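You operate a simulated robot arm through the tools that you are given. There is no shell and no other tool.

The job below is to be done with a simulated robot arm. You get a single attempt, and the scene is never put back.

JOB
Oil the sealer head and work its jaw in and out.
Fine: two to five drops, can back; gap knob round to its end stop, then back to its first stop. Set down upright: blue oil can.

The check looks at the end state, three seconds after you hand in, the way a careful person would. Anything else that was tipped, shoved, dropped, spilled or broken makes it a failure.

ROBOT AND FRAMES
A 7-joint arm with a two-finger gripper, fixed in place. Base frame: the origin is at the foot of the arm, x ahead of it, y to its left, z up; the work surface is at about z = 0. Units: mm, rad, N and s.
With the tool pointing down near the work surface it reaches from about 260 to 600 mm from the base axis. Its first joint turns from -2.496 to 2.496 rad. Payload 1.08 kg.
Tool frame: the origin (TCP) lies between the finger pads and is the grasp point; the fingertips stand 16 mm ahead of it; z points along the fingers, y is the line along which they close. The gripper opens to 88 mm; its body begins 58 mm behind the TCP.
Orientation is that of the tool frame in the base frame, as a unit quaternion [w, x, y, z]. With the fingers straight down and closing along the base's y, the tool's x points along the base's -x, its y along +y and its z along -z.

CONTROLS
- The arm moves only by the tool send_rows. Its argument "series" is a list of rows, each an object of numbers (a shift or turn left out is 0, a gripper value left out holds the last): "rx", "ry", "rz": the turn, a rotation vector about the tool's x, y, z in rad; "x", "y", "z": the shift along the tool's x, y, z in mm; "grip": the finger opening in mm, from 0 to 88. In form: [{"rx": .., "ry": .., "rz": .., "x": .., "y": .., "z": .., "grip": ..}, ...]. A call has 1 to 20 rows; each row shifts and turns the commanded pose from where the row before left it, along the tool's axes as they then stand. Rows are played at 5 a second. More than 50 mm and 0.15 rad between two rows, or a gripper value outside its range, and nothing of the call is played. Where a pose cannot be reached the arm comes as near as it can. A force on the tool above 40 N (or 10 N above the force at the start of the call, whichever is more), or a blocked arm, ends the call early, and 0.2 s more pass. The fingers move at their own pace (about 186.7 mm/s each) and stop on an object; they squeeze with about 20 N. The grip force told is the motor's: it shows also when the fingers shut on nothing. Time passes only in rows, and 0.2 s behind the last, so rows that do not move let the fingers close. It gives the time, the measured TCP pose, the force on the tool (base axes), the opening and the grip force at its end, in the units of the frame above (readings bear some noise), with the torque about the TCP (base axes, N m) and any sound that the robot's microphone picked up.
- Cameras (640 x 400 px; columns grow to the right, rows downward): "scene" is fixed at [221.2, 649.7, 648.1]; the picture's right is [-0.97, -0.25, 0.00], its down [-0.13, 0.51, -0.85] and it looks along [0.21, -0.82, -0.53] (base axes); focal length 320 px, centre (320, 200). "wrist" rides on the gripper at [82, -8, -92] in the tool frame; the picture's right is [0.10, 0.99, 0.00], its down [-0.70, 0.07, -0.71] and it looks along [-0.71, 0.07, 0.71] (tool axes); focal length 256 px, centre (320, 200). There is no depth. A picture from a camera that has moved, and an enlarged one, comes with that camera's place and axes in the base frame and with its lens.
- capture(camera): a new picture of that camera. It takes no simulated time.
- zoom(camera, box): a new picture of the part [left, top, right, bottom] of that camera's present view, enlarged. It takes no simulated time.
- finish_job(): hands the job in; it is judged then, once.

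Places have to be worked out from the pictures, the camera data and where the tool is seen. Open the gripper and draw the arm clear of the work before you hand the job in, unless the task says otherwise.

The tools are called after "Request:" by a JSON object that holds its "method" and its "body". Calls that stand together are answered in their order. send_rows: Moves the arm, as the interface text tells. Its arguments: {"type":"object","properties":{"series":{"type":"array"}},"required":["series"]} The other tools are called the same way: capture (camera) takes a picture; zoom (camera, box) takes an enlarged picture of a part of a camera's view; finish_job () hands the job in.

At the start:

```text
time: 0.0
tool_pos: [377.4, 96.8, 439.4]
tool_rot: [0.0, 0.0, 1.0, 0.0]
ft_force: [-0.3, 0.5, 1.0]
torque: [0.01, 0.05, -0.02]
width: 87.8
grasp_force: 0.0
```

scene: 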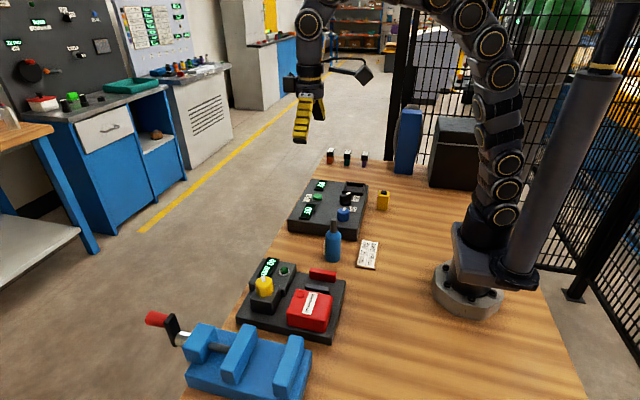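
wrist: 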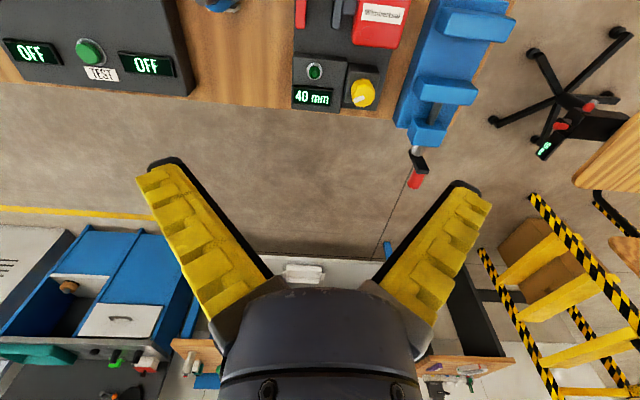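

I start by looking at the scene closely: enlarged views of the bench pieces.

Request:
{"method": "zoom", "body": {"camera": "scene", "box": [220, 240, 380, 340]}}

Request:
{"method": "zoom", "body": {"camera": "scene", "box": [270, 140, 430, 240]}}

Request:
{"method": "zoom", "body": {"camera": "wrist", "box": [280, 0, 440, 120]}}

Request:
{"method": "zoom", "body": {"camera": "scene", "box": [320, 220, 400, 280]}}

```text
4.00 times, centred on (300, 290) of scene
camera zoom: at [221.2, 649.7, 648.1], right [-0.97, -0.25, 0.0], down [-0.13, 0.51, -0.85], along [0.21, -0.82, -0.53], focal length 1280 px, centre (400, -160)
```

zoom: 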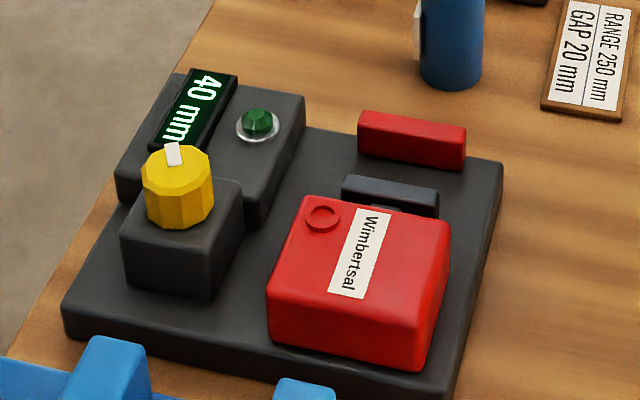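

```text
4.00 times, centred on (350, 190) of scene
camera zoom: at [221.2, 649.7, 648.1], right [-0.97, -0.25, 0.0], down [-0.13, 0.51, -0.85], along [0.21, -0.82, -0.53], focal length 1280 px, centre (200, 240)
```

zoom: 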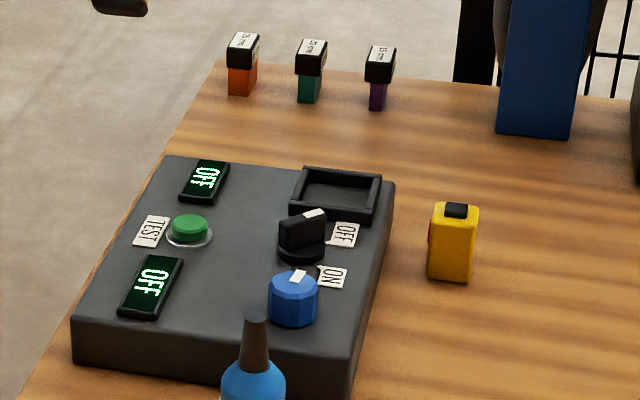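

```text
3.33 times, centred on (360, 60) of wrist
camera zoom: at [295.2, 88.4, 531.1], right [-0.1, 0.99, 0.0], down [0.7, 0.07, 0.71], along [0.71, 0.07, -0.71], focal length 853 px, centre (187, 667)
```

zoom: 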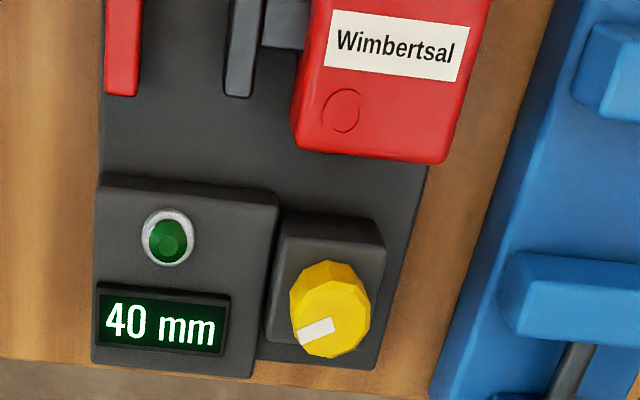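

```text
6.67 times, centred on (360, 250) of scene
camera zoom: at [221.2, 649.7, 648.1], right [-0.97, -0.25, 0.0], down [-0.13, 0.51, -0.85], along [0.21, -0.82, -0.53], focal length 2133 px, centre (53, -133)
```

zoom: 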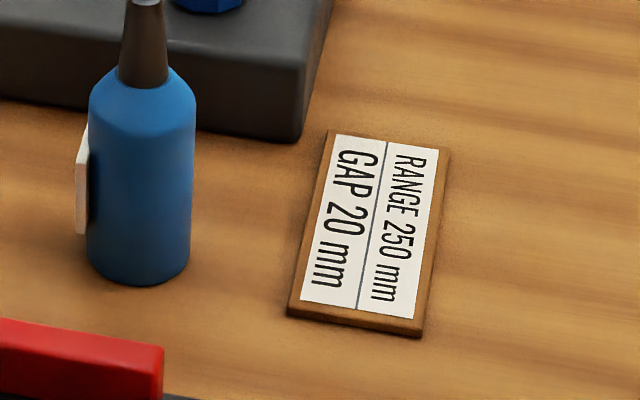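

The oil can stands near (360, -42) with its label turned away from the robot, and the sealer's oil ring is near (389, 168, 74). I'll turn the tool about its axis, high up, so the wrist camera can look back at the can's label.

Request:
{"method": "send_rows", "body": {"series": [{"rz": 0.15}, {"rz": 0.15}, {"rz": 0.15}, {"rz": 0.15}, {"rz": 0.15}, {"rz": 0.15}, {"rz": 0.15}, {"rz": 0.15}, {"rz": 0.15}, {"rz": 0.15}]}}

```text
time: 2.2
tool_pos: [377.4, 97.1, 439.0]
tool_rot: [0.001, 0.683, 0.731, -0.001]
ft_force: [0.0, -0.2, 0.2]
torque: [0.0, 0.0, -0.01]
width: 88.2
grasp_force: 0.0
```

The turn went as commanded; the camera is now on the +y side looking toward -y. I take a picture here.

Request:
{"method": "capture", "body": {"camera": "wrist"}}

```text
taken
camera wrist: at [362.8, 177.9, 530.8], right [0.99, 0.17, 0.0], down [0.12, -0.69, 0.71], along [0.12, -0.7, -0.7], focal length 256 px, centre (320, 200)
```

wrist: 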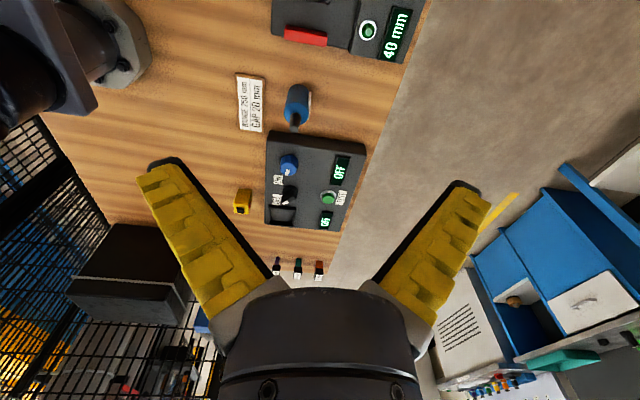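

The view is upside down but clear. I continue the turn so the camera comes to the far (+x) side.

Request:
{"method": "send_rows", "body": {"series": [{"rz": 0.15}, {"rz": 0.15}, {"rz": 0.15}, {"rz": 0.15}, {"rz": 0.15}, {"rz": 0.15}, {"rz": 0.15}, {"rz": 0.15}, {"rz": 0.15}, {"rz": 0.15}, {"rz": 0.14}]}}

```text
time: 4.6
tool_pos: [365.9, 87.6, 426.5]
tool_rot: [0.0, 1.0, 0.003, 0.0]
ft_force: [-0.4, -0.1, 0.3]
torque: [0.03, 0.0, 0.0]
width: 88.0
grasp_force: 0.1
out of reach, approached as far as the arm can: row 11
```

Near the limit of the wrist turn, but the camera now faces back toward the base. I move the tool past the can (to about x=500, y=-42, z=220) to read its label.

Request:
{"method": "send_rows", "body": {"series": [{"x": 13, "y": 13}, {"x": 13, "y": 13}, {"x": 13, "y": 13}, {"x": 13, "y": 13}, {"x": 13, "y": 13}, {"x": 13, "y": 13, "z": 10}, {"x": 13, "y": 13, "z": 40}, {"x": 13, "y": 13, "z": 40}, {"x": 13, "y": 13, "z": 40}, {"x": 13, "y": 13, "z": 40}, {"z": 40}]}}

Request:
{"method": "capture", "body": {"camera": "wrist"}}

```text
time: 7.0
tool_pos: [471.6, -41.5, 198.3]
tool_rot: [0.0, 1.0, 0.003, -0.001]
ft_force: [0.6, 0.0, 0.2]
torque: [-0.03, 0.01, 0.02]
width: 88.1
grasp_force: 0.0
out of reach, approached as far as the arm can: row 2, 3, 4, 5
```

```text
taken
camera wrist: at [552.1, -33.1, 289.2], right [0.11, -0.99, 0.0], down [-0.7, -0.07, 0.71], along [-0.71, -0.08, -0.7], focal length 256 px, centre (320, 200)
```

wrist: 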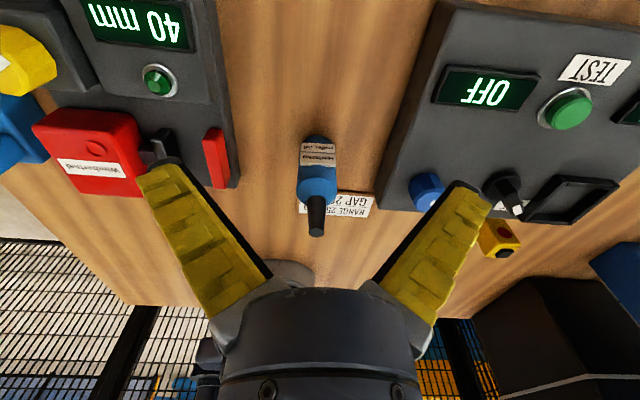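

The can's label is visible; I enlarge it, and the sealer next to it.

Request:
{"method": "zoom", "body": {"camera": "wrist", "box": [296, 130, 344, 170]}}

Request:
{"method": "zoom", "body": {"camera": "wrist", "box": [20, 0, 260, 210]}}

```text
10.00 times, centred on (320, 150) of wrist
camera zoom: at [552.1, -33.1, 289.2], right [0.11, -0.99, 0.0], down [-0.7, -0.07, 0.71], along [-0.71, -0.08, -0.7], focal length 2560 px, centre (320, 700)
```

zoom: 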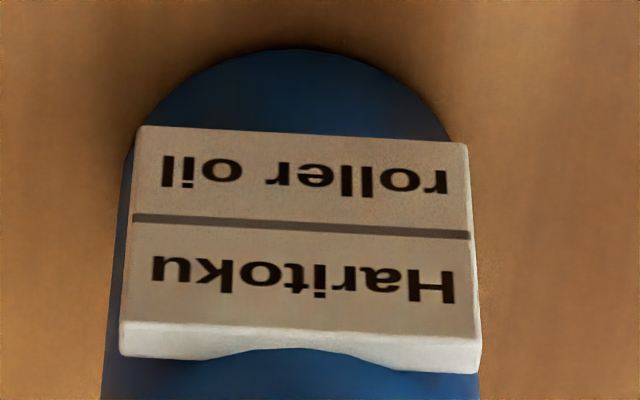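

```text
1.90 times, centred on (140, 105) of wrist
camera zoom: at [552.1, -33.1, 289.2], right [0.11, -0.99, 0.0], down [-0.7, -0.07, 0.71], along [-0.71, -0.08, -0.7], focal length 488 px, centre (663, 381)
```

zoom: 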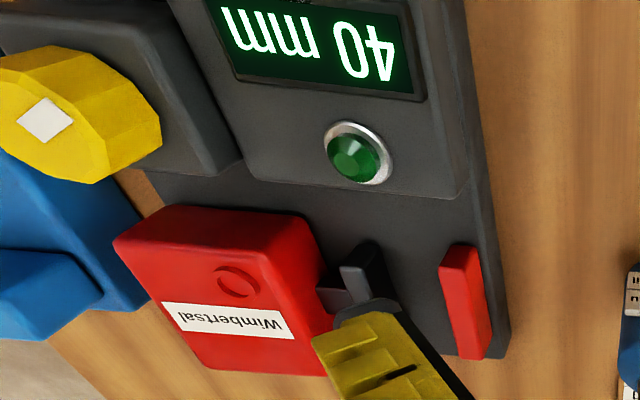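

The can reads "Haritoku roller oil"; it stands near (356, -50), about 45 mm across, body to about z=81, nozzle tip about z=139, with the label plate on its +x side at z 26–64. I'll rise, draw back, and turn the tool to a yaw of 45° for a nearly level side grasp from the free table area.

Request:
{"method": "send_rows", "body": {"series": [{"z": -35}, {"z": -35}, {"z": -35}, {"x": -34, "y": 10}, {"x": -34, "y": 10}, {"x": -34, "y": 10}, {"x": -34, "y": 10}, {"x": -34, "y": 10}, {"rz": -0.131}, {"rz": -0.131}, {"rz": -0.131}, {"rz": -0.131}, {"rz": -0.131}, {"rz": -0.1304}]}}

```text
time: 10.0
tool_pos: [303.1, -93.1, 304.4]
tool_rot: [0.001, 0.923, 0.385, -0.001]
ft_force: [0.6, 0.8, 0.1]
torque: [0.0, -0.01, 0.0]
width: 87.9
grasp_force: 0.0
```

Yaw is as wanted (tool x along (0.7, 0.7)). Now I pitch the tool up to 20° below level, still high above everything.

Request:
{"method": "send_rows", "body": {"series": [{"ry": 0.1357}, {"ry": 0.1357}, {"ry": 0.1357}, {"ry": 0.1357}, {"ry": 0.1357}, {"ry": 0.1357}, {"ry": 0.1357}, {"ry": 0.1357}, {"ry": 0.1361}]}}

Request:
{"method": "capture", "body": {"camera": "wrist"}}

Request:
{"method": "capture", "body": {"camera": "scene"}}

```text
time: 12.0
tool_pos: [302.6, -92.9, 303.6]
tool_rot: [-0.22, 0.756, 0.314, 0.531]
ft_force: [0.4, 0.0, 0.0]
torque: [0.03, 0.03, 0.01]
width: 87.9
grasp_force: 0.1
```

```text
taken
camera wrist: at [254.2, -129.0, 412.4], right [0.73, -0.68, 0.1], down [-0.59, -0.69, -0.42], along [0.35, 0.25, -0.9], focal length 256 px, centre (320, 200)
```

wrist: 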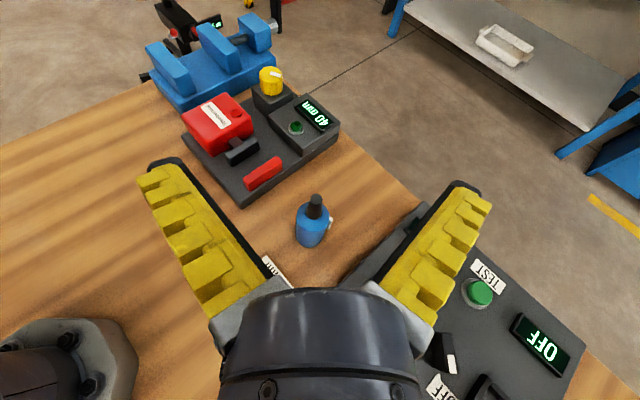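

```text
taken
```

scene: 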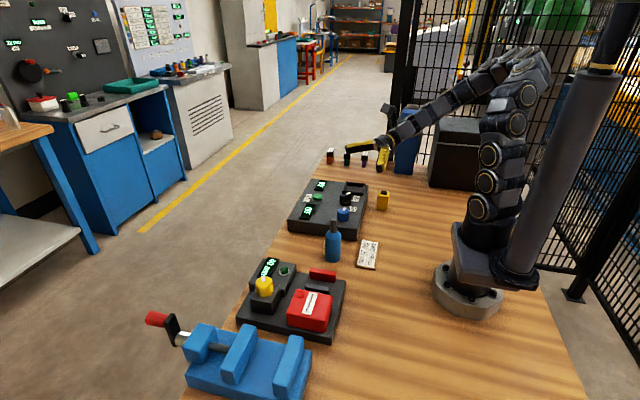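

The pose was reached with no trouble. I zoom on the can and the sealer from this new viewpoint to triangulate.

Request:
{"method": "zoom", "body": {"camera": "wrist", "box": [272, 180, 368, 240]}}

Request:
{"method": "zoom", "body": {"camera": "wrist", "box": [170, 60, 350, 210]}}

Request:
{"method": "zoom", "body": {"camera": "scene", "box": [300, 200, 380, 270]}}

```text
6.67 times, centred on (320, 210) of wrist
camera zoom: at [254.2, -129.0, 412.4], right [0.73, -0.68, 0.1], down [-0.59, -0.69, -0.42], along [0.35, 0.25, -0.9], focal length 1707 px, centre (320, 133)
```

zoom: 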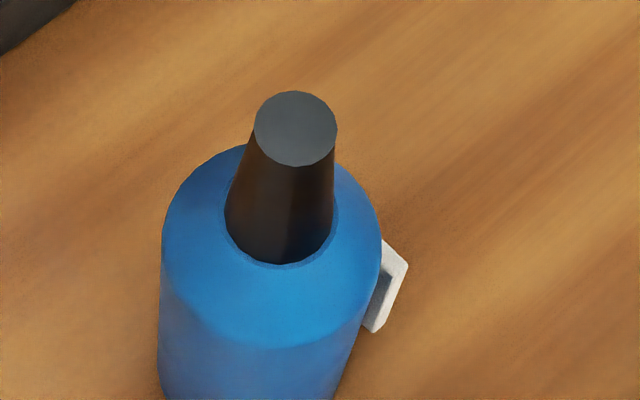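

```text
2.67 times, centred on (260, 135) of wrist
camera zoom: at [254.2, -129.0, 412.4], right [0.73, -0.68, 0.1], down [-0.59, -0.69, -0.42], along [0.35, 0.25, -0.9], focal length 683 px, centre (480, 373)
```

zoom: 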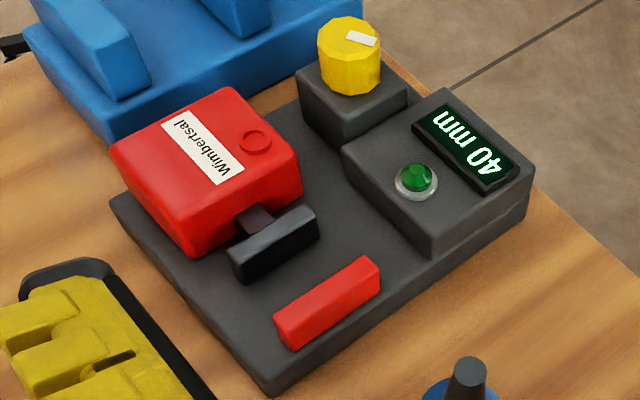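

```text
5.71 times, centred on (340, 235) of scene
camera zoom: at [221.2, 649.7, 648.1], right [-0.97, -0.25, 0.0], down [-0.13, 0.51, -0.85], along [0.21, -0.82, -0.53], focal length 1828 px, centre (206, 0)
```

zoom: 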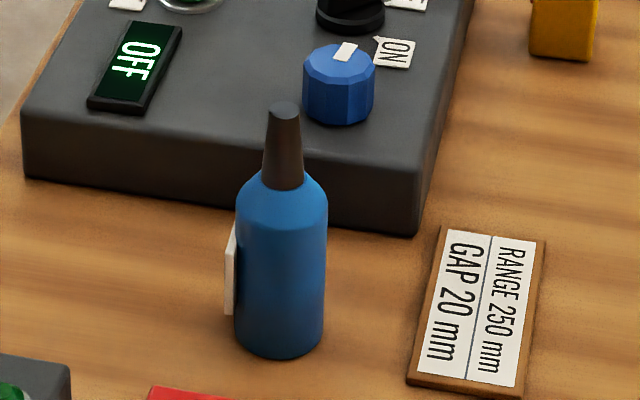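

Triangulating puts the can axis near (358.5, -49), nozzle tip about z=137, radius 23. I go down to a pre-grasp spot 100 mm back along the approach line.

Request:
{"method": "send_rows", "body": {"series": [{"x": -31.9, "y": 1.4, "z": 7.2}, {"x": -31.9, "y": 1.4, "z": 7.2}, {"x": -31.9, "y": 1.4, "z": 7.2}, {"x": -31.9, "y": 1.4, "z": 7.2}, {"x": -31.9, "y": 1.4, "z": 7.2}, {"x": -31.8, "y": 1.4, "z": 7.2}]}}

Request:
{"method": "capture", "body": {"camera": "wrist"}}

Request:
{"method": "capture", "body": {"camera": "scene"}}

```text
time: 13.4
tool_pos: [290.3, -115.8, 110.7]
tool_rot: [-0.221, 0.756, 0.314, 0.53]
ft_force: [-0.4, -0.4, 0.5]
torque: [0.03, 0.0, -0.03]
width: 88.1
grasp_force: 0.0
```

```text
taken
camera wrist: at [242.8, -151.6, 218.6], right [0.73, -0.68, 0.1], down [-0.59, -0.69, -0.42], along [0.35, 0.25, -0.9], focal length 256 px, centre (320, 200)
```

wrist: 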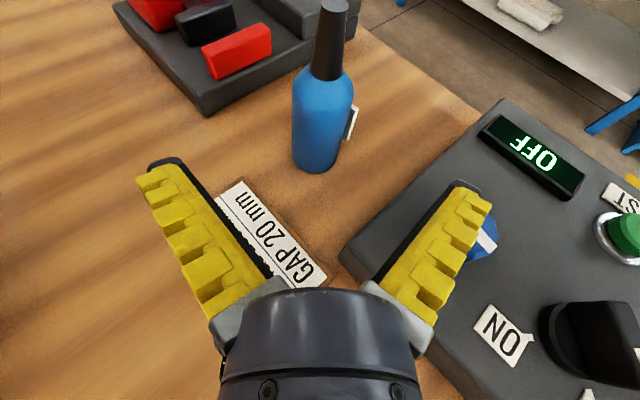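

```text
taken
```

scene: 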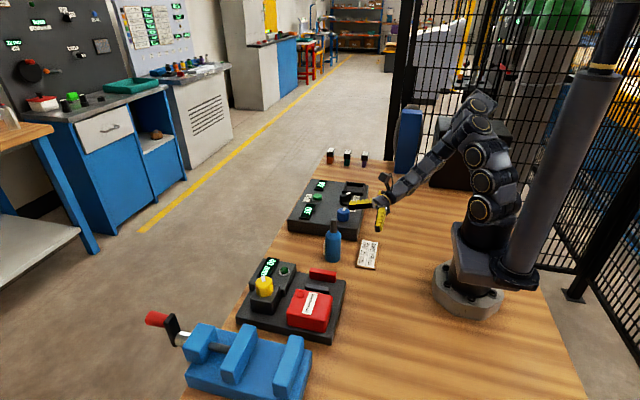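

In this view the can's grip height falls on the tool axis to within about 2 mm, and the label top corner matches z≈64–65. I move forward along the tool axis to a TCP at about z=79, fingers still open.

Request:
{"method": "send_rows", "body": {"series": [{"x": 0.7, "y": 0.5, "z": 24.5}, {"x": 0.7, "y": 0.5, "z": 24.5}, {"x": 0.6, "y": 0.5, "z": 24.5}, {"x": 0.6, "y": 0.5, "z": 24.5}]}}

Request:
{"method": "capture", "body": {"camera": "wrist"}}

Request:
{"method": "zoom", "body": {"camera": "scene", "box": [300, 180, 420, 270]}}

```text
time: 14.4
tool_pos: [359.1, -51.9, 79.0]
tool_rot: [-0.221, 0.755, 0.315, 0.53]
ft_force: [-0.6, 1.6, -0.3]
torque: [0.03, -0.01, -0.01]
width: 88.1
grasp_force: 0.1
```

```text
taken
camera wrist: at [310.2, -87.2, 187.2], right [0.73, -0.68, 0.1], down [-0.59, -0.69, -0.42], along [0.35, 0.25, -0.9], focal length 256 px, centre (320, 200)
```

wrist: 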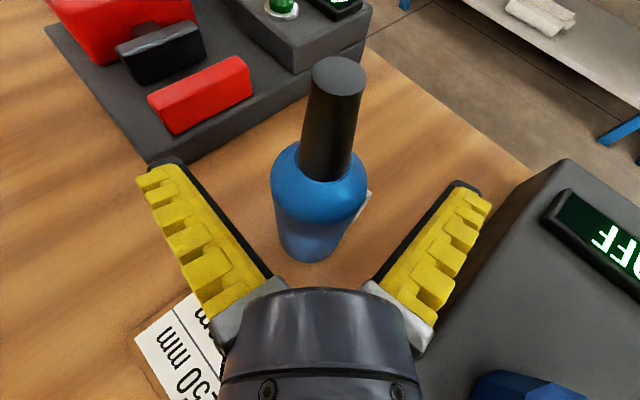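

```text
4.44 times, centred on (360, 225) of scene
camera zoom: at [221.2, 649.7, 648.1], right [-0.97, -0.25, 0.0], down [-0.13, 0.51, -0.85], along [0.21, -0.82, -0.53], focal length 1422 px, centre (142, 89)
```

zoom: 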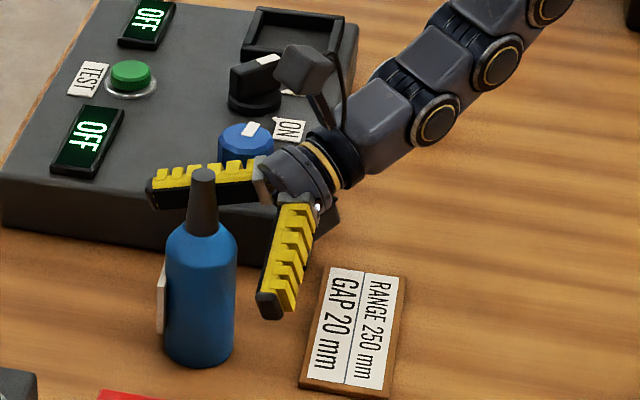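

The can sits centred between the fingers. The fingers look splayed when fully open, so I close only to 60 mm first to see how they travel around the can.

Request:
{"method": "send_rows", "body": {"series": [{"grip": 58}, {"grip": 58}]}}

Request:
{"method": "capture", "body": {"camera": "wrist"}}

Request:
{"method": "zoom", "body": {"camera": "scene", "box": [300, 190, 400, 270]}}

```text
time: 15.0
tool_pos: [358.5, -52.8, 79.6]
tool_rot: [-0.221, 0.756, 0.315, 0.53]
ft_force: [-0.7, 0.6, 0.2]
torque: [-0.01, 0.01, 0.02]
width: 62.2
grasp_force: 3.2
```

```text
taken
camera wrist: at [310.1, -87.5, 187.2], right [0.73, -0.68, 0.1], down [-0.59, -0.69, -0.42], along [0.35, 0.25, -0.9], focal length 256 px, centre (320, 200)
```

wrist: 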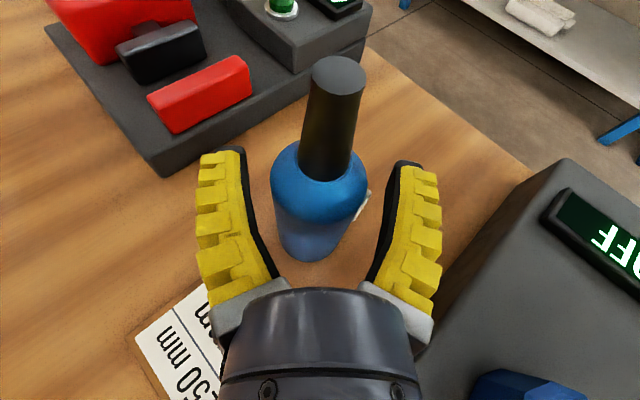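

```text
5.00 times, centred on (350, 230) of scene
camera zoom: at [221.2, 649.7, 648.1], right [-0.97, -0.25, 0.0], down [-0.13, 0.51, -0.85], along [0.21, -0.82, -0.53], focal length 1600 px, centre (170, 50)
```

zoom: 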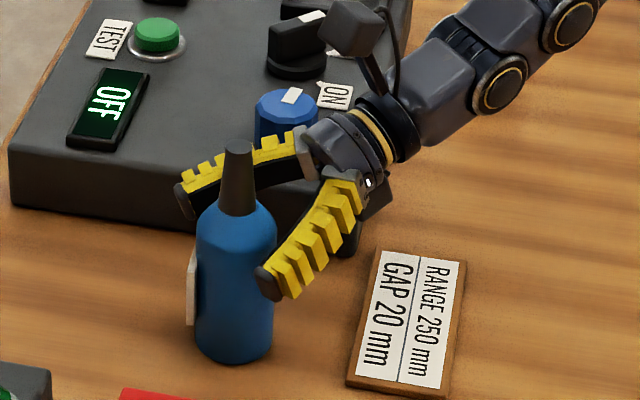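

The fingers are soft and curl round the can. I close fully onto it with a few settling rows.

Request:
{"method": "send_rows", "body": {"series": [{"grip": 30}, {}, {}, {}, {}]}}

Request:
{"method": "capture", "body": {"camera": "wrist"}}

Request:
{"method": "zoom", "body": {"camera": "scene", "box": [300, 190, 400, 270]}}

```text
time: 16.2
tool_pos: [359.3, -52.6, 79.5]
tool_rot: [-0.22, 0.756, 0.315, 0.53]
ft_force: [0.8, 0.4, 2.8]
torque: [0.03, -0.09, 0.06]
width: 41.4
grasp_force: 20.3
```

```text
taken
camera wrist: at [310.1, -87.4, 187.4], right [0.73, -0.68, 0.1], down [-0.59, -0.69, -0.42], along [0.35, 0.25, -0.9], focal length 256 px, centre (320, 200)
```

wrist: 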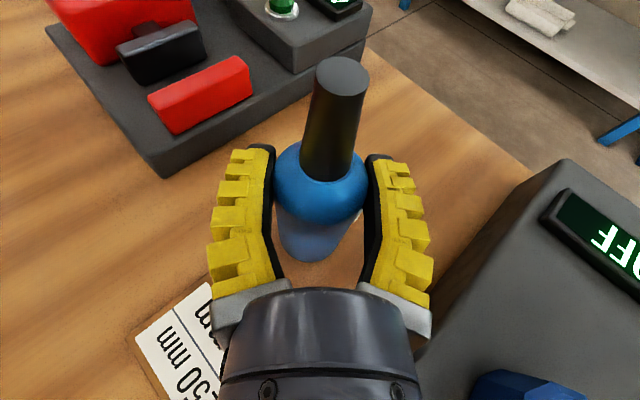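

```text
5.00 times, centred on (350, 230) of scene
camera zoom: at [221.2, 649.7, 648.1], right [-0.97, -0.25, 0.0], down [-0.13, 0.51, -0.85], along [0.21, -0.82, -0.53], focal length 1600 px, centre (170, 50)
```

zoom: 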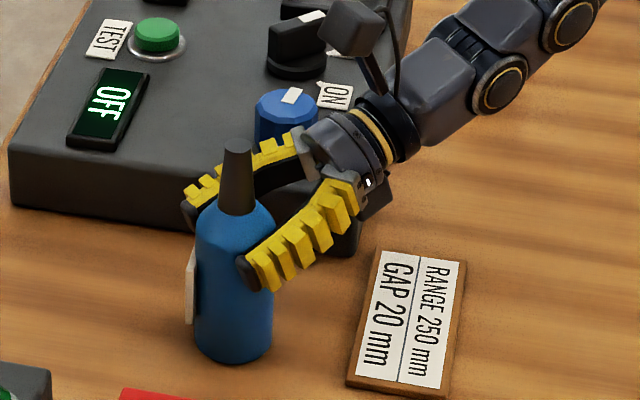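

Firm grip (20 N), can still standing in place at TCP (359.3, -52.6, 79.5) — I'll note that as the put-back pose. Now I lift straight up 130 mm, upright.

Request:
{"method": "send_rows", "body": {"series": [{"x": 9.4, "z": -3.4}, {"x": 18.8, "z": -6.8}, {"x": 28.2, "z": -10.2}, {"x": 28.2, "z": -10.2}, {"x": 28.2, "z": -10.2}, {"x": 9.4, "z": -3.4}, {}]}}

Request:
{"method": "capture", "body": {"camera": "wrist"}}

Request:
{"method": "capture", "body": {"camera": "scene"}}

```text
time: 17.8
tool_pos: [358.7, -52.3, 210.8]
tool_rot: [-0.221, 0.757, 0.315, 0.529]
ft_force: [0.0, 0.3, -1.9]
torque: [0.02, 0.02, 0.01]
width: 41.5
grasp_force: 20.5
```

```text
taken
camera wrist: at [309.5, -87.4, 317.5], right [0.73, -0.68, 0.1], down [-0.59, -0.69, -0.42], along [0.35, 0.25, -0.9], focal length 256 px, centre (320, 200)
```

wrist: 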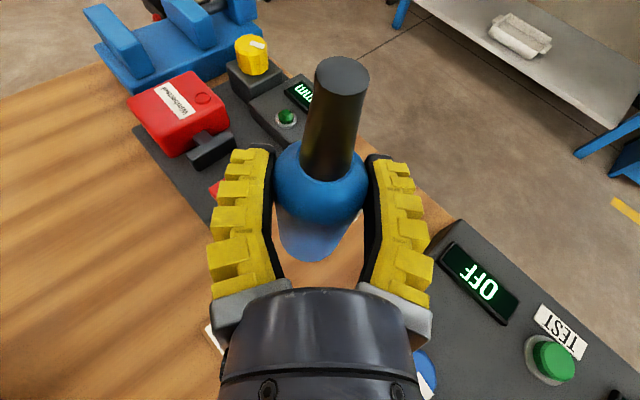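

```text
taken
```

scene: 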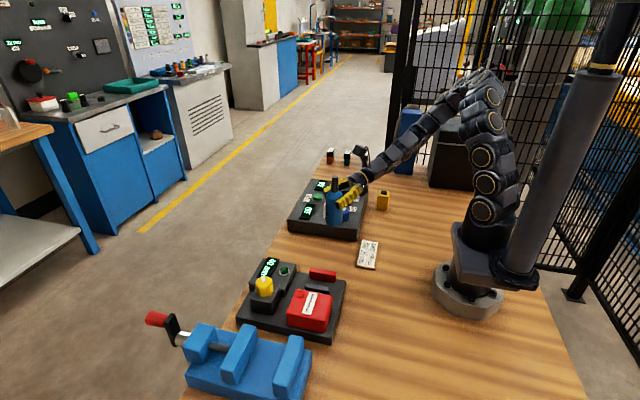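

The can is firmly held and upright (about 190 g). I'll plan to pour with the can lying over the jaw area, clear of the yellow knob: first shift a little, roll the tool a safe 40°, then swing its yaw from +45° toward -30° while high up.

Request:
{"method": "send_rows", "body": {"series": [{"x": 14.2, "y": -14.1, "z": 9.9}, {"x": 14.2, "y": -14.1, "z": 9.9}, {"x": 14.2, "y": -14.1, "z": 9.9}, {"rz": -0.1}, {"rz": -0.12}, {"rz": -0.12}, {"rz": -0.12}, {"rz": -0.12}, {"rz": -0.118}]}}

Request:
{"method": "capture", "body": {"camera": "scene"}}

```text
time: 19.8
tool_pos: [365.0, -10.8, 240.6]
tool_rot: [-0.025, 0.602, 0.555, 0.574]
ft_force: [-0.8, -0.2, -1.4]
torque: [0.0, 0.03, -0.01]
width: 41.4
grasp_force: 20.1
out of reach, approached as far as the arm can: row 2, 3
```

```text
taken
```

scene: 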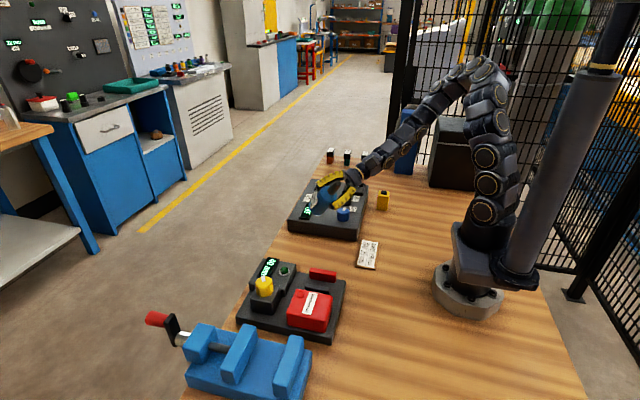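

Rows 2–3 were near the arm's inner limit, so I'll go further out before swinging the yaw. Moving outward to about (509, 88, 251), high above the sealer.

Request:
{"method": "send_rows", "body": {"series": [{"x": 3, "y": 13.3, "z": 24.9}, {"x": 3, "y": 13.3, "z": 24.9}, {"x": 3, "y": 13.3, "z": 24.9}, {"x": 3, "y": 13.3, "z": 24.9}, {"x": 3, "y": 13.3, "z": 24.9}, {"x": 3, "y": 13.3, "z": 24.9}]}}

```text
time: 21.2
tool_pos: [514.5, 67.8, 250.2]
tool_rot: [-0.026, 0.604, 0.553, 0.573]
ft_force: [-0.3, -0.1, -1.7]
torque: [0.0, 0.01, 0.01]
width: 41.3
grasp_force: 20.2
```

The commanded pose was clamped to the reached one; now at (514, 68, 250). I swing the yaw about the vertical by the first 37°.

Request:
{"method": "send_rows", "body": {"series": [{"rx": -0.0943, "ry": -0.0791, "rz": 0.0448}, {"rx": -0.0943, "ry": -0.0791, "rz": 0.0448}, {"rx": -0.0943, "ry": -0.0791, "rz": 0.0448}, {"rx": -0.0943, "ry": -0.0791, "rz": 0.0448}, {"rx": -0.0943, "ry": -0.0791, "rz": 0.0448}]}}

```text
time: 22.4
tool_pos: [516.9, 69.1, 255.1]
tool_rot: [0.134, 0.728, 0.368, 0.563]
ft_force: [-0.7, 0.2, -2.6]
torque: [0.03, 0.05, 0.01]
width: 41.2
grasp_force: 19.9
out of reach, approached as far as the arm can: row 2, 5
```

The solver is lagging a bit near a wrist singularity. I look at the arm before going on.

Request:
{"method": "capture", "body": {"camera": "scene"}}

Request:
{"method": "capture", "body": {"camera": "wrist"}}

```text
taken
```

scene: 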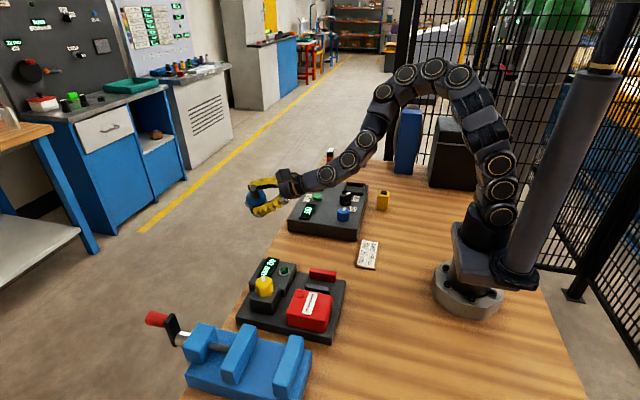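

```text
taken
camera wrist: at [437.0, 111.5, 338.8], right [0.39, -0.62, 0.68], down [-0.69, -0.69, -0.23], along [0.61, -0.38, -0.7], focal length 256 px, centre (320, 200)
```

wrist: 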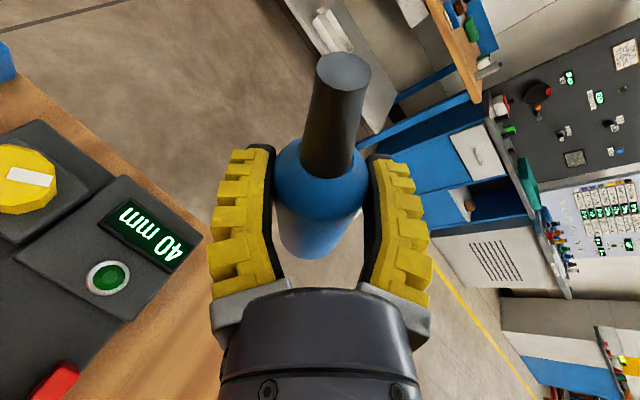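

The can stays held and only moderately tilted, high over clear space. I continue the yaw swing with smaller steps.

Request:
{"method": "send_rows", "body": {"series": [{"rx": -0.0433, "ry": -0.0366, "rz": 0.0199}, {"rx": -0.0433, "ry": -0.0366, "rz": 0.0199}, {"rx": -0.0433, "ry": -0.0366, "rz": 0.0199}, {"rx": -0.0433, "ry": -0.0366, "rz": 0.0199}, {"rx": -0.0433, "ry": -0.0366, "rz": 0.0199}, {"rx": -0.0433, "ry": -0.0366, "rz": 0.0199}]}}

```text
time: 23.8
tool_pos: [517.8, 70.9, 251.5]
tool_rot: [0.149, 0.737, 0.345, 0.561]
ft_force: [-0.7, -0.1, -2.3]
torque: [0.02, -0.01, -0.01]
width: 41.3
grasp_force: 20.0
out of reach, approached as far as the arm can: row 2, 3, 4, 5, 6
```

The yaw runs into a joint limit at about ψ=10°, so I'll go back to yaw ≈45°, where the arm moves freely, and pour from there with extra height over the knob.

Request:
{"method": "send_rows", "body": {"series": [{"rx": 0.0738, "ry": 0.0619, "rz": -0.0331}, {"rx": 0.0738, "ry": 0.0619, "rz": -0.0331}, {"rx": 0.0738, "ry": 0.0619, "rz": -0.0331}, {"rx": 0.0738, "ry": 0.0619, "rz": -0.0331}, {"rx": 0.0738, "ry": 0.0619, "rz": -0.0331}, {"rx": 0.0738, "ry": 0.0619, "rz": -0.0331}]}}

```text
time: 25.2
tool_pos: [516.9, 69.8, 254.2]
tool_rot: [-0.025, 0.599, 0.551, 0.58]
ft_force: [0.2, 0.5, -1.4]
torque: [-0.03, 0.03, -0.01]
width: 41.0
grasp_force: 19.9
```

Back at yaw 45°, everything steady. I roll 20° more (can tilted about 56°, nozzle still well above level) and move in above the sealer to get a close look at the oil ring.

Request:
{"method": "send_rows", "body": {"series": [{"rz": -0.116}, {"rz": -0.116}, {"rz": -0.117}, {"x": 15, "y": -20.8, "z": -0.5}, {"x": 15, "y": -20.8, "z": -0.5}, {"x": 15, "y": -20.8, "z": -0.5}, {"x": 15, "y": -20.8, "z": -0.5}]}}

Request:
{"method": "capture", "body": {"camera": "wrist"}}

Request:
{"method": "capture", "body": {"camera": "scene"}}

```text
time: 26.8
tool_pos: [439.4, 125.0, 214.1]
tool_rot: [0.075, 0.495, 0.646, 0.576]
ft_force: [0.1, 0.4, -2.1]
torque: [0.0, 0.04, 0.01]
width: 41.3
grasp_force: 20.2
```

```text
taken
camera wrist: at [330.7, 124.5, 274.9], right [0.5, -0.08, 0.86], down [-0.08, -1.0, -0.04], along [0.86, -0.05, -0.5], focal length 256 px, centre (320, 200)
```

wrist: 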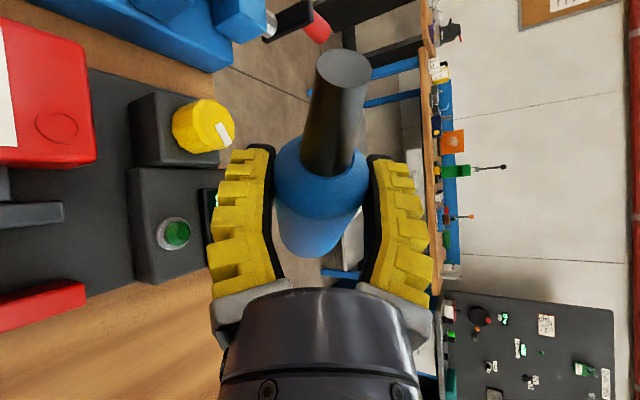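

```text
taken
```

scene: 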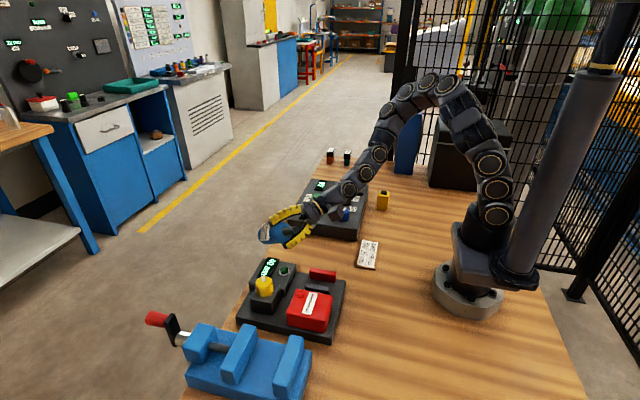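

The ring shows at about (384, 169.5, 78); the nozzle tip is now at about (400, 157, 248). I move the tip over the ring and come down to TCP z≈140, still at 56° tilt.

Request:
{"method": "send_rows", "body": {"series": [{"x": -4.4, "y": -17.9, "z": 5.4}, {"x": -4.4, "y": -17.9, "z": 5.4}, {"x": -4.4, "y": -17.9, "z": 5.4}, {"x": -4.4, "y": -17.9, "z": 5.4}]}}

Request:
{"method": "capture", "body": {"camera": "wrist"}}

Request:
{"method": "zoom", "body": {"camera": "scene", "box": [220, 200, 380, 340]}}

```text
time: 27.8
tool_pos: [423.5, 138.4, 139.5]
tool_rot: [0.076, 0.495, 0.647, 0.576]
ft_force: [0.1, 0.5, -2.5]
torque: [0.02, 0.07, -0.02]
width: 41.1
grasp_force: 20.5
```

```text
taken
camera wrist: at [315.4, 136.8, 200.4], right [0.5, -0.08, 0.86], down [-0.08, -1.0, -0.04], along [0.86, -0.05, -0.5], focal length 256 px, centre (320, 200)
```

wrist: 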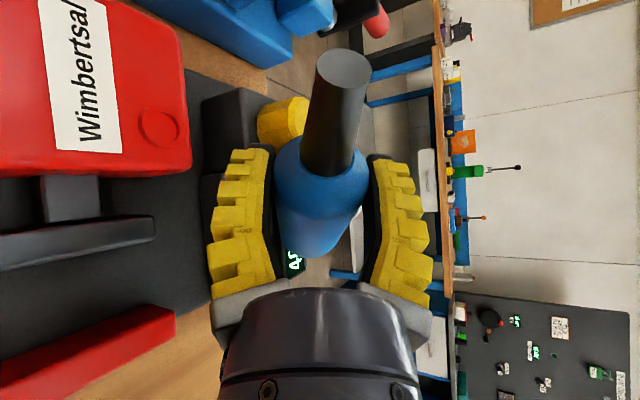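

```text
2.86 times, centred on (300, 270) of scene
camera zoom: at [221.2, 649.7, 648.1], right [-0.97, -0.25, 0.0], down [-0.13, 0.51, -0.85], along [0.21, -0.82, -0.53], focal length 914 px, centre (377, 0)
```

zoom: 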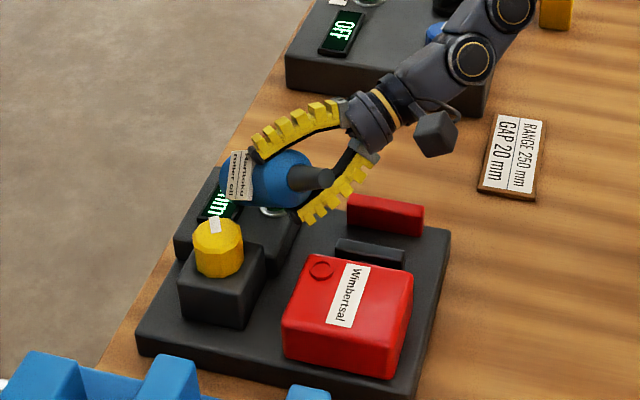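

The wrist view now puts the ring at about (384.5, 171, 74). I check the nozzle tip against the ring in the scene camera more closely.

Request:
{"method": "zoom", "body": {"camera": "scene", "box": [270, 235, 340, 305]}}

Request:
{"method": "zoom", "body": {"camera": "wrist", "box": [100, 30, 400, 220]}}

```text
5.71 times, centred on (305, 270) of scene
camera zoom: at [221.2, 649.7, 648.1], right [-0.97, -0.25, 0.0], down [-0.13, 0.51, -0.85], along [0.21, -0.82, -0.53], focal length 1828 px, centre (406, -200)
```

zoom: 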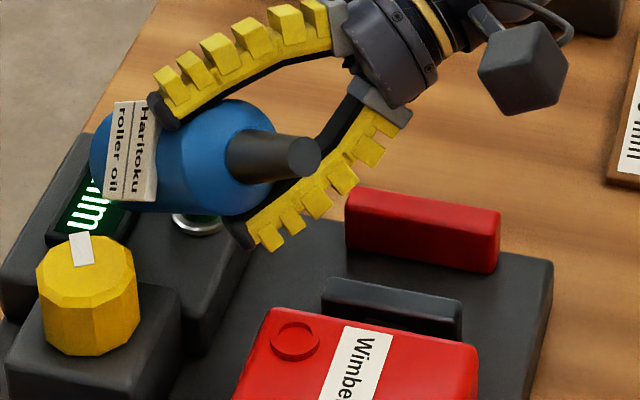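

```text
2.11 times, centred on (250, 125) of wrist
camera zoom: at [315.4, 136.8, 200.4], right [0.5, -0.08, 0.86], down [-0.08, -1.0, -0.04], along [0.86, -0.05, -0.5], focal length 539 px, centre (467, 358)
```

zoom: 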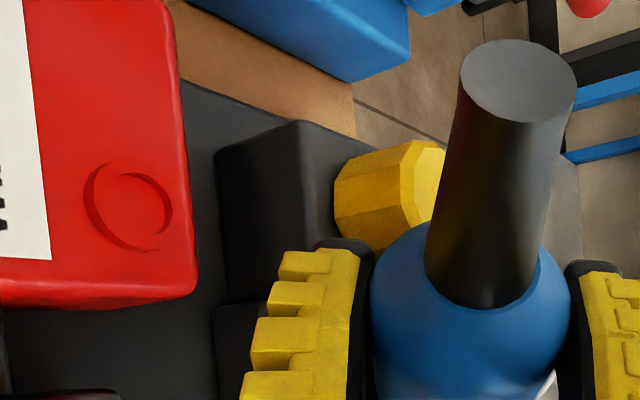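

Both views agree to within a few mm that the tip is over the ring (ring about 19 mm across). I roll to 80° (can about 75° tilted) while shifting so the tip stays above the ring.

Request:
{"method": "send_rows", "body": {"series": [{"rz": -0.1164, "x": -2, "y": 1.5, "z": 2.5}, {"rz": -0.1164, "x": -2.5, "y": 1.5, "z": 2.5}, {"rz": -0.1162, "x": -3, "y": 1.3, "z": 2.6}]}}

Request:
{"method": "capture", "body": {"camera": "wrist"}}

Request:
{"method": "zoom", "body": {"camera": "scene", "box": [270, 235, 340, 305]}}

```text
time: 28.6
tool_pos: [434.5, 136.8, 139.4]
tool_rot: [0.175, 0.374, 0.723, 0.554]
ft_force: [0.3, 0.0, -2.6]
torque: [0.03, 0.06, -0.01]
width: 41.2
grasp_force: 20.2
```

```text
taken
camera wrist: at [315.5, 134.6, 172.7], right [0.28, 0.18, 0.94], down [0.01, -0.98, 0.19], along [0.96, -0.04, -0.27], focal length 256 px, centre (320, 200)
```

wrist: 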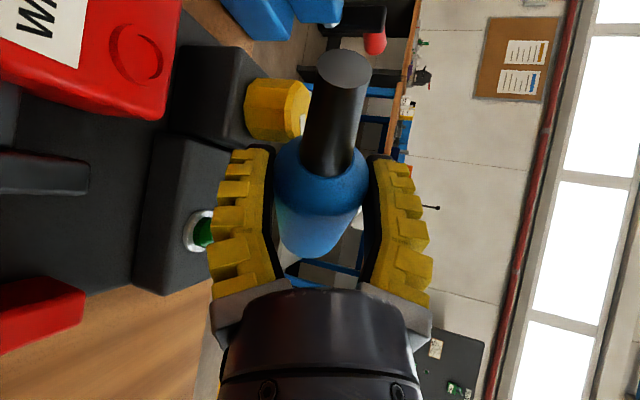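

```text
5.71 times, centred on (305, 270) of scene
camera zoom: at [221.2, 649.7, 648.1], right [-0.97, -0.25, 0.0], down [-0.13, 0.51, -0.85], along [0.21, -0.82, -0.53], focal length 1828 px, centre (406, -200)
```

zoom: 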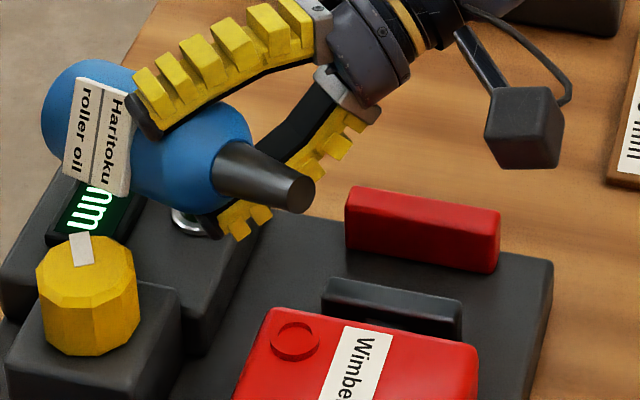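

No drops heard yet; the ring is about 2 mm further in +x and +y than the tip by the averaged views. I roll on by 20° to about level, keeping the tip over the ring with that small correction.

Request:
{"method": "send_rows", "body": {"series": [{"rz": -0.1164, "x": -0.3, "y": 0.4, "z": 3.3}, {"rz": -0.1164, "x": -0.3, "y": 0.4, "z": 3.3}, {"rz": -0.1164, "x": -0.3, "y": 0.4, "z": 3.3}]}}

Request:
{"method": "capture", "body": {"camera": "wrist"}}

Request:
{"method": "zoom", "body": {"camera": "scene", "box": [270, 235, 340, 305]}}

```text
time: 29.4
tool_pos: [440.7, 143.2, 136.2]
tool_rot: [0.268, 0.242, 0.777, 0.515]
ft_force: [0.3, -0.2, -2.8]
torque: [0.01, 0.04, 0.05]
width: 41.1
grasp_force: 19.3
```

```text
taken
camera wrist: at [318.4, 132.3, 144.0], right [0.02, 0.42, 0.91], down [0.05, -0.91, 0.42], along [1.0, 0.04, -0.04], focal length 256 px, centre (320, 200)
```

wrist: 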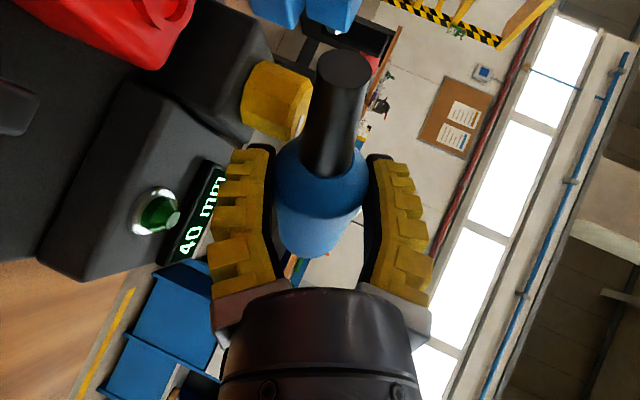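

```text
5.71 times, centred on (305, 270) of scene
camera zoom: at [221.2, 649.7, 648.1], right [-0.97, -0.25, 0.0], down [-0.13, 0.51, -0.85], along [0.21, -0.82, -0.53], focal length 1828 px, centre (406, -200)
```

zoom: 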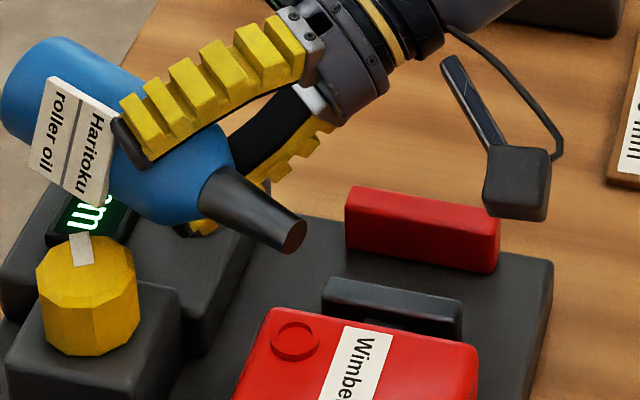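

In the scene view the tip now sits straight above the ring (within ~2 mm) and nothing has dripped. I tilt 10° more in place and listen.

Request:
{"method": "send_rows", "body": {"series": [{"rz": -0.0873, "x": 1.1, "y": 0.75, "z": 1.57}, {"rz": -0.0873, "x": 1.1, "y": 0.75, "z": 1.57}]}}

Request:
{"method": "zoom", "body": {"camera": "scene", "box": [270, 235, 340, 305]}}

```text
time: 30.0
tool_pos: [443.0, 147.4, 135.2]
tool_rot: [0.311, 0.175, 0.796, 0.489]
ft_force: [-0.5, -0.6, -2.6]
torque: [0.01, 0.03, 0.02]
width: 41.3
grasp_force: 19.6
```

```text
5.71 times, centred on (305, 270) of scene
camera zoom: at [221.2, 649.7, 648.1], right [-0.97, -0.25, 0.0], down [-0.13, 0.51, -0.85], along [0.21, -0.82, -0.53], focal length 1828 px, centre (406, -200)
```

zoom: 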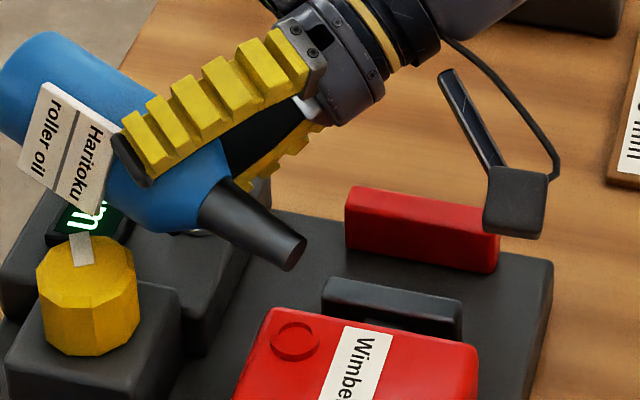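

Still silent; tip remains over the ring. Another 10° with a small shift to keep it centred.

Request:
{"method": "send_rows", "body": {"series": [{"rz": -0.0873, "x": 2.3, "y": 2.0, "z": 1.0}, {"rz": -0.0873, "x": 2.3, "y": 2.0, "z": 1.0}]}}

Request:
{"method": "zoom", "body": {"camera": "scene", "box": [270, 235, 340, 305]}}

Request:
{"method": "capture", "body": {"camera": "wrist"}}

```text
time: 30.6
tool_pos: [441.3, 154.0, 136.7]
tool_rot: [0.354, 0.103, 0.807, 0.461]
ft_force: [0.0, 0.5, -1.7]
torque: [0.04, 0.05, 0.02]
width: 41.3
grasp_force: 20.1
```

```text
5.71 times, centred on (305, 270) of scene
camera zoom: at [221.2, 649.7, 648.1], right [-0.97, -0.25, 0.0], down [-0.13, 0.51, -0.85], along [0.21, -0.82, -0.53], focal length 1828 px, centre (406, -200)
```

zoom: 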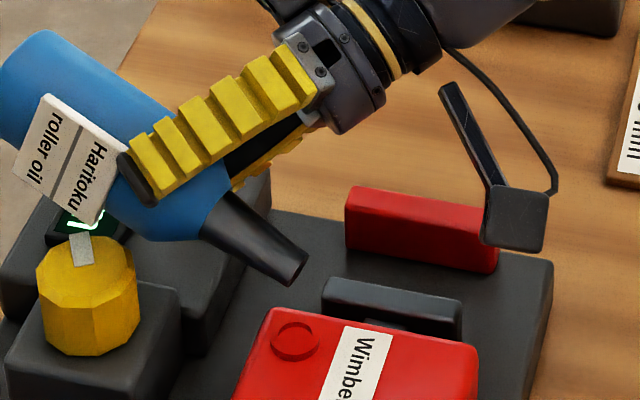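

```text
taken
camera wrist: at [320.1, 127.6, 121.0], right [-0.23, 0.6, 0.76], down [0.03, -0.78, 0.62], along [0.97, 0.16, 0.17], focal length 256 px, centre (320, 200)
```

wrist: 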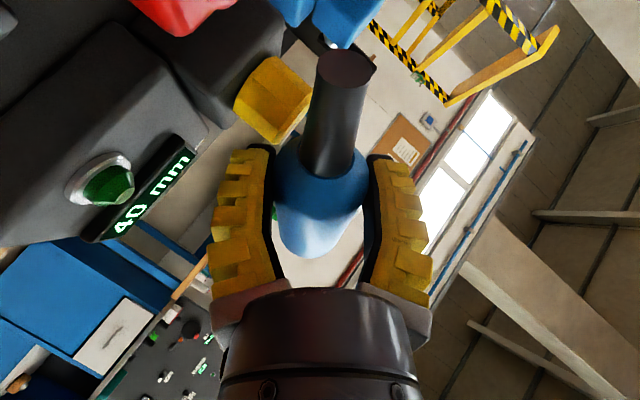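

Tip is still within about 2 mm of the ring's centre, roughly 40 mm above; no drop yet at about 107°. I tilt another 10°.

Request:
{"method": "send_rows", "body": {"series": [{"rz": -0.0873, "x": 1.5, "y": 1.5, "z": 1.0}, {"rz": -0.0873, "x": 1.5, "y": 1.5, "z": 1.0}]}}

Request:
{"method": "zoom", "body": {"camera": "scene", "box": [270, 235, 340, 305]}}

```text
time: 31.2
tool_pos: [438.9, 157.8, 137.0]
tool_rot: [0.393, 0.034, 0.813, 0.428]
ft_force: [-0.5, 0.1, -1.3]
torque: [0.0, 0.07, -0.01]
width: 41.1
grasp_force: 20.4
```

```text
5.71 times, centred on (305, 270) of scene
camera zoom: at [221.2, 649.7, 648.1], right [-0.97, -0.25, 0.0], down [-0.13, 0.51, -0.85], along [0.21, -0.82, -0.53], focal length 1828 px, centre (406, -200)
```

zoom: 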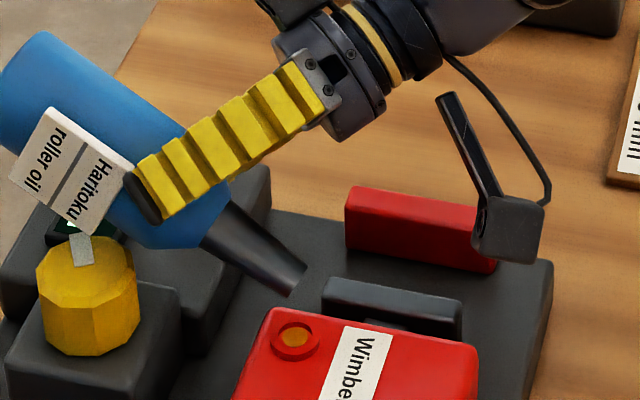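

There is now amber oil showing in the ring — it has begun to drip on target. No time passes while looking, so I zoom in on the port.

Request:
{"method": "zoom", "body": {"camera": "scene", "box": [283, 272, 307, 287]}}

Request:
{"method": "capture", "body": {"camera": "wrist"}}

```text
16.00 times, centred on (295, 280) of scene
camera zoom: at [221.2, 649.7, 648.1], right [-0.97, -0.25, 0.0], down [-0.13, 0.51, -0.85], along [0.21, -0.82, -0.53], focal length 5119 px, centre (720, -1072)
```

zoom: 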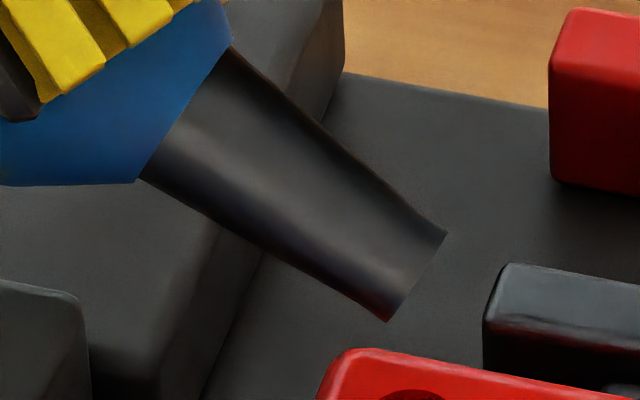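

```text
taken
camera wrist: at [323.0, 123.1, 111.1], right [-0.35, 0.67, 0.66], down [-0.01, -0.7, 0.71], along [0.94, 0.24, 0.25], focal length 256 px, centre (320, 200)
```

wrist: 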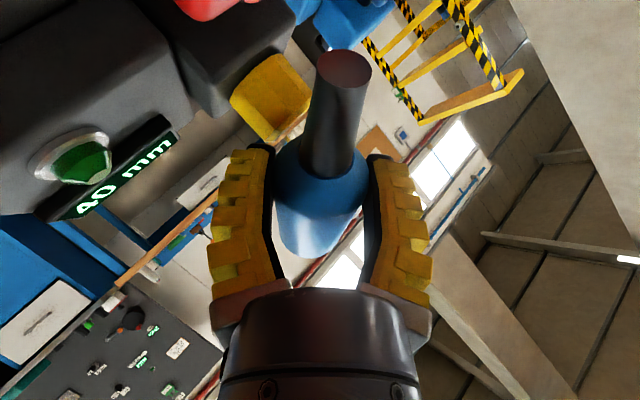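

I zoom on the ring itself.

Request:
{"method": "zoom", "body": {"camera": "scene", "box": [288, 286, 314, 302]}}

```text
16.00 times, centred on (301, 294) of scene
camera zoom: at [221.2, 649.7, 648.1], right [-0.97, -0.25, 0.0], down [-0.13, 0.51, -0.85], along [0.21, -0.82, -0.53], focal length 5119 px, centre (624, -1304)
```

zoom: 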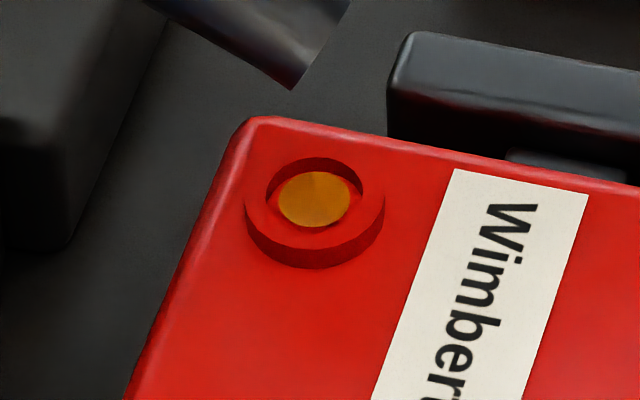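

The amber disc (about 10 mm) sits inside the ring; likely the first drop. I hold for a single row and look again for change.

Request:
{"method": "send_rows", "body": {"series": [{}]}}

Request:
{"method": "zoom", "body": {"camera": "scene", "box": [288, 286, 314, 302]}}

```text
time: 31.6
tool_pos: [438.4, 157.8, 138.4]
tool_rot: [0.393, 0.033, 0.813, 0.428]
ft_force: [0.8, 0.4, -2.0]
torque: [0.03, 0.04, -0.01]
width: 41.1
grasp_force: 19.6
```

```text
16.00 times, centred on (301, 294) of scene
camera zoom: at [221.2, 649.7, 648.1], right [-0.97, -0.25, 0.0], down [-0.13, 0.51, -0.85], along [0.21, -0.82, -0.53], focal length 5119 px, centre (624, -1304)
```

zoom: 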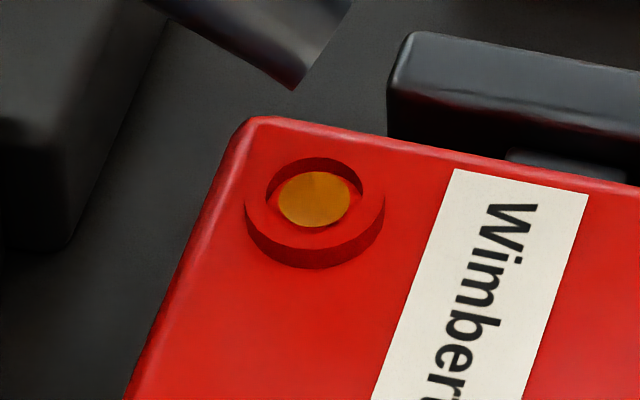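

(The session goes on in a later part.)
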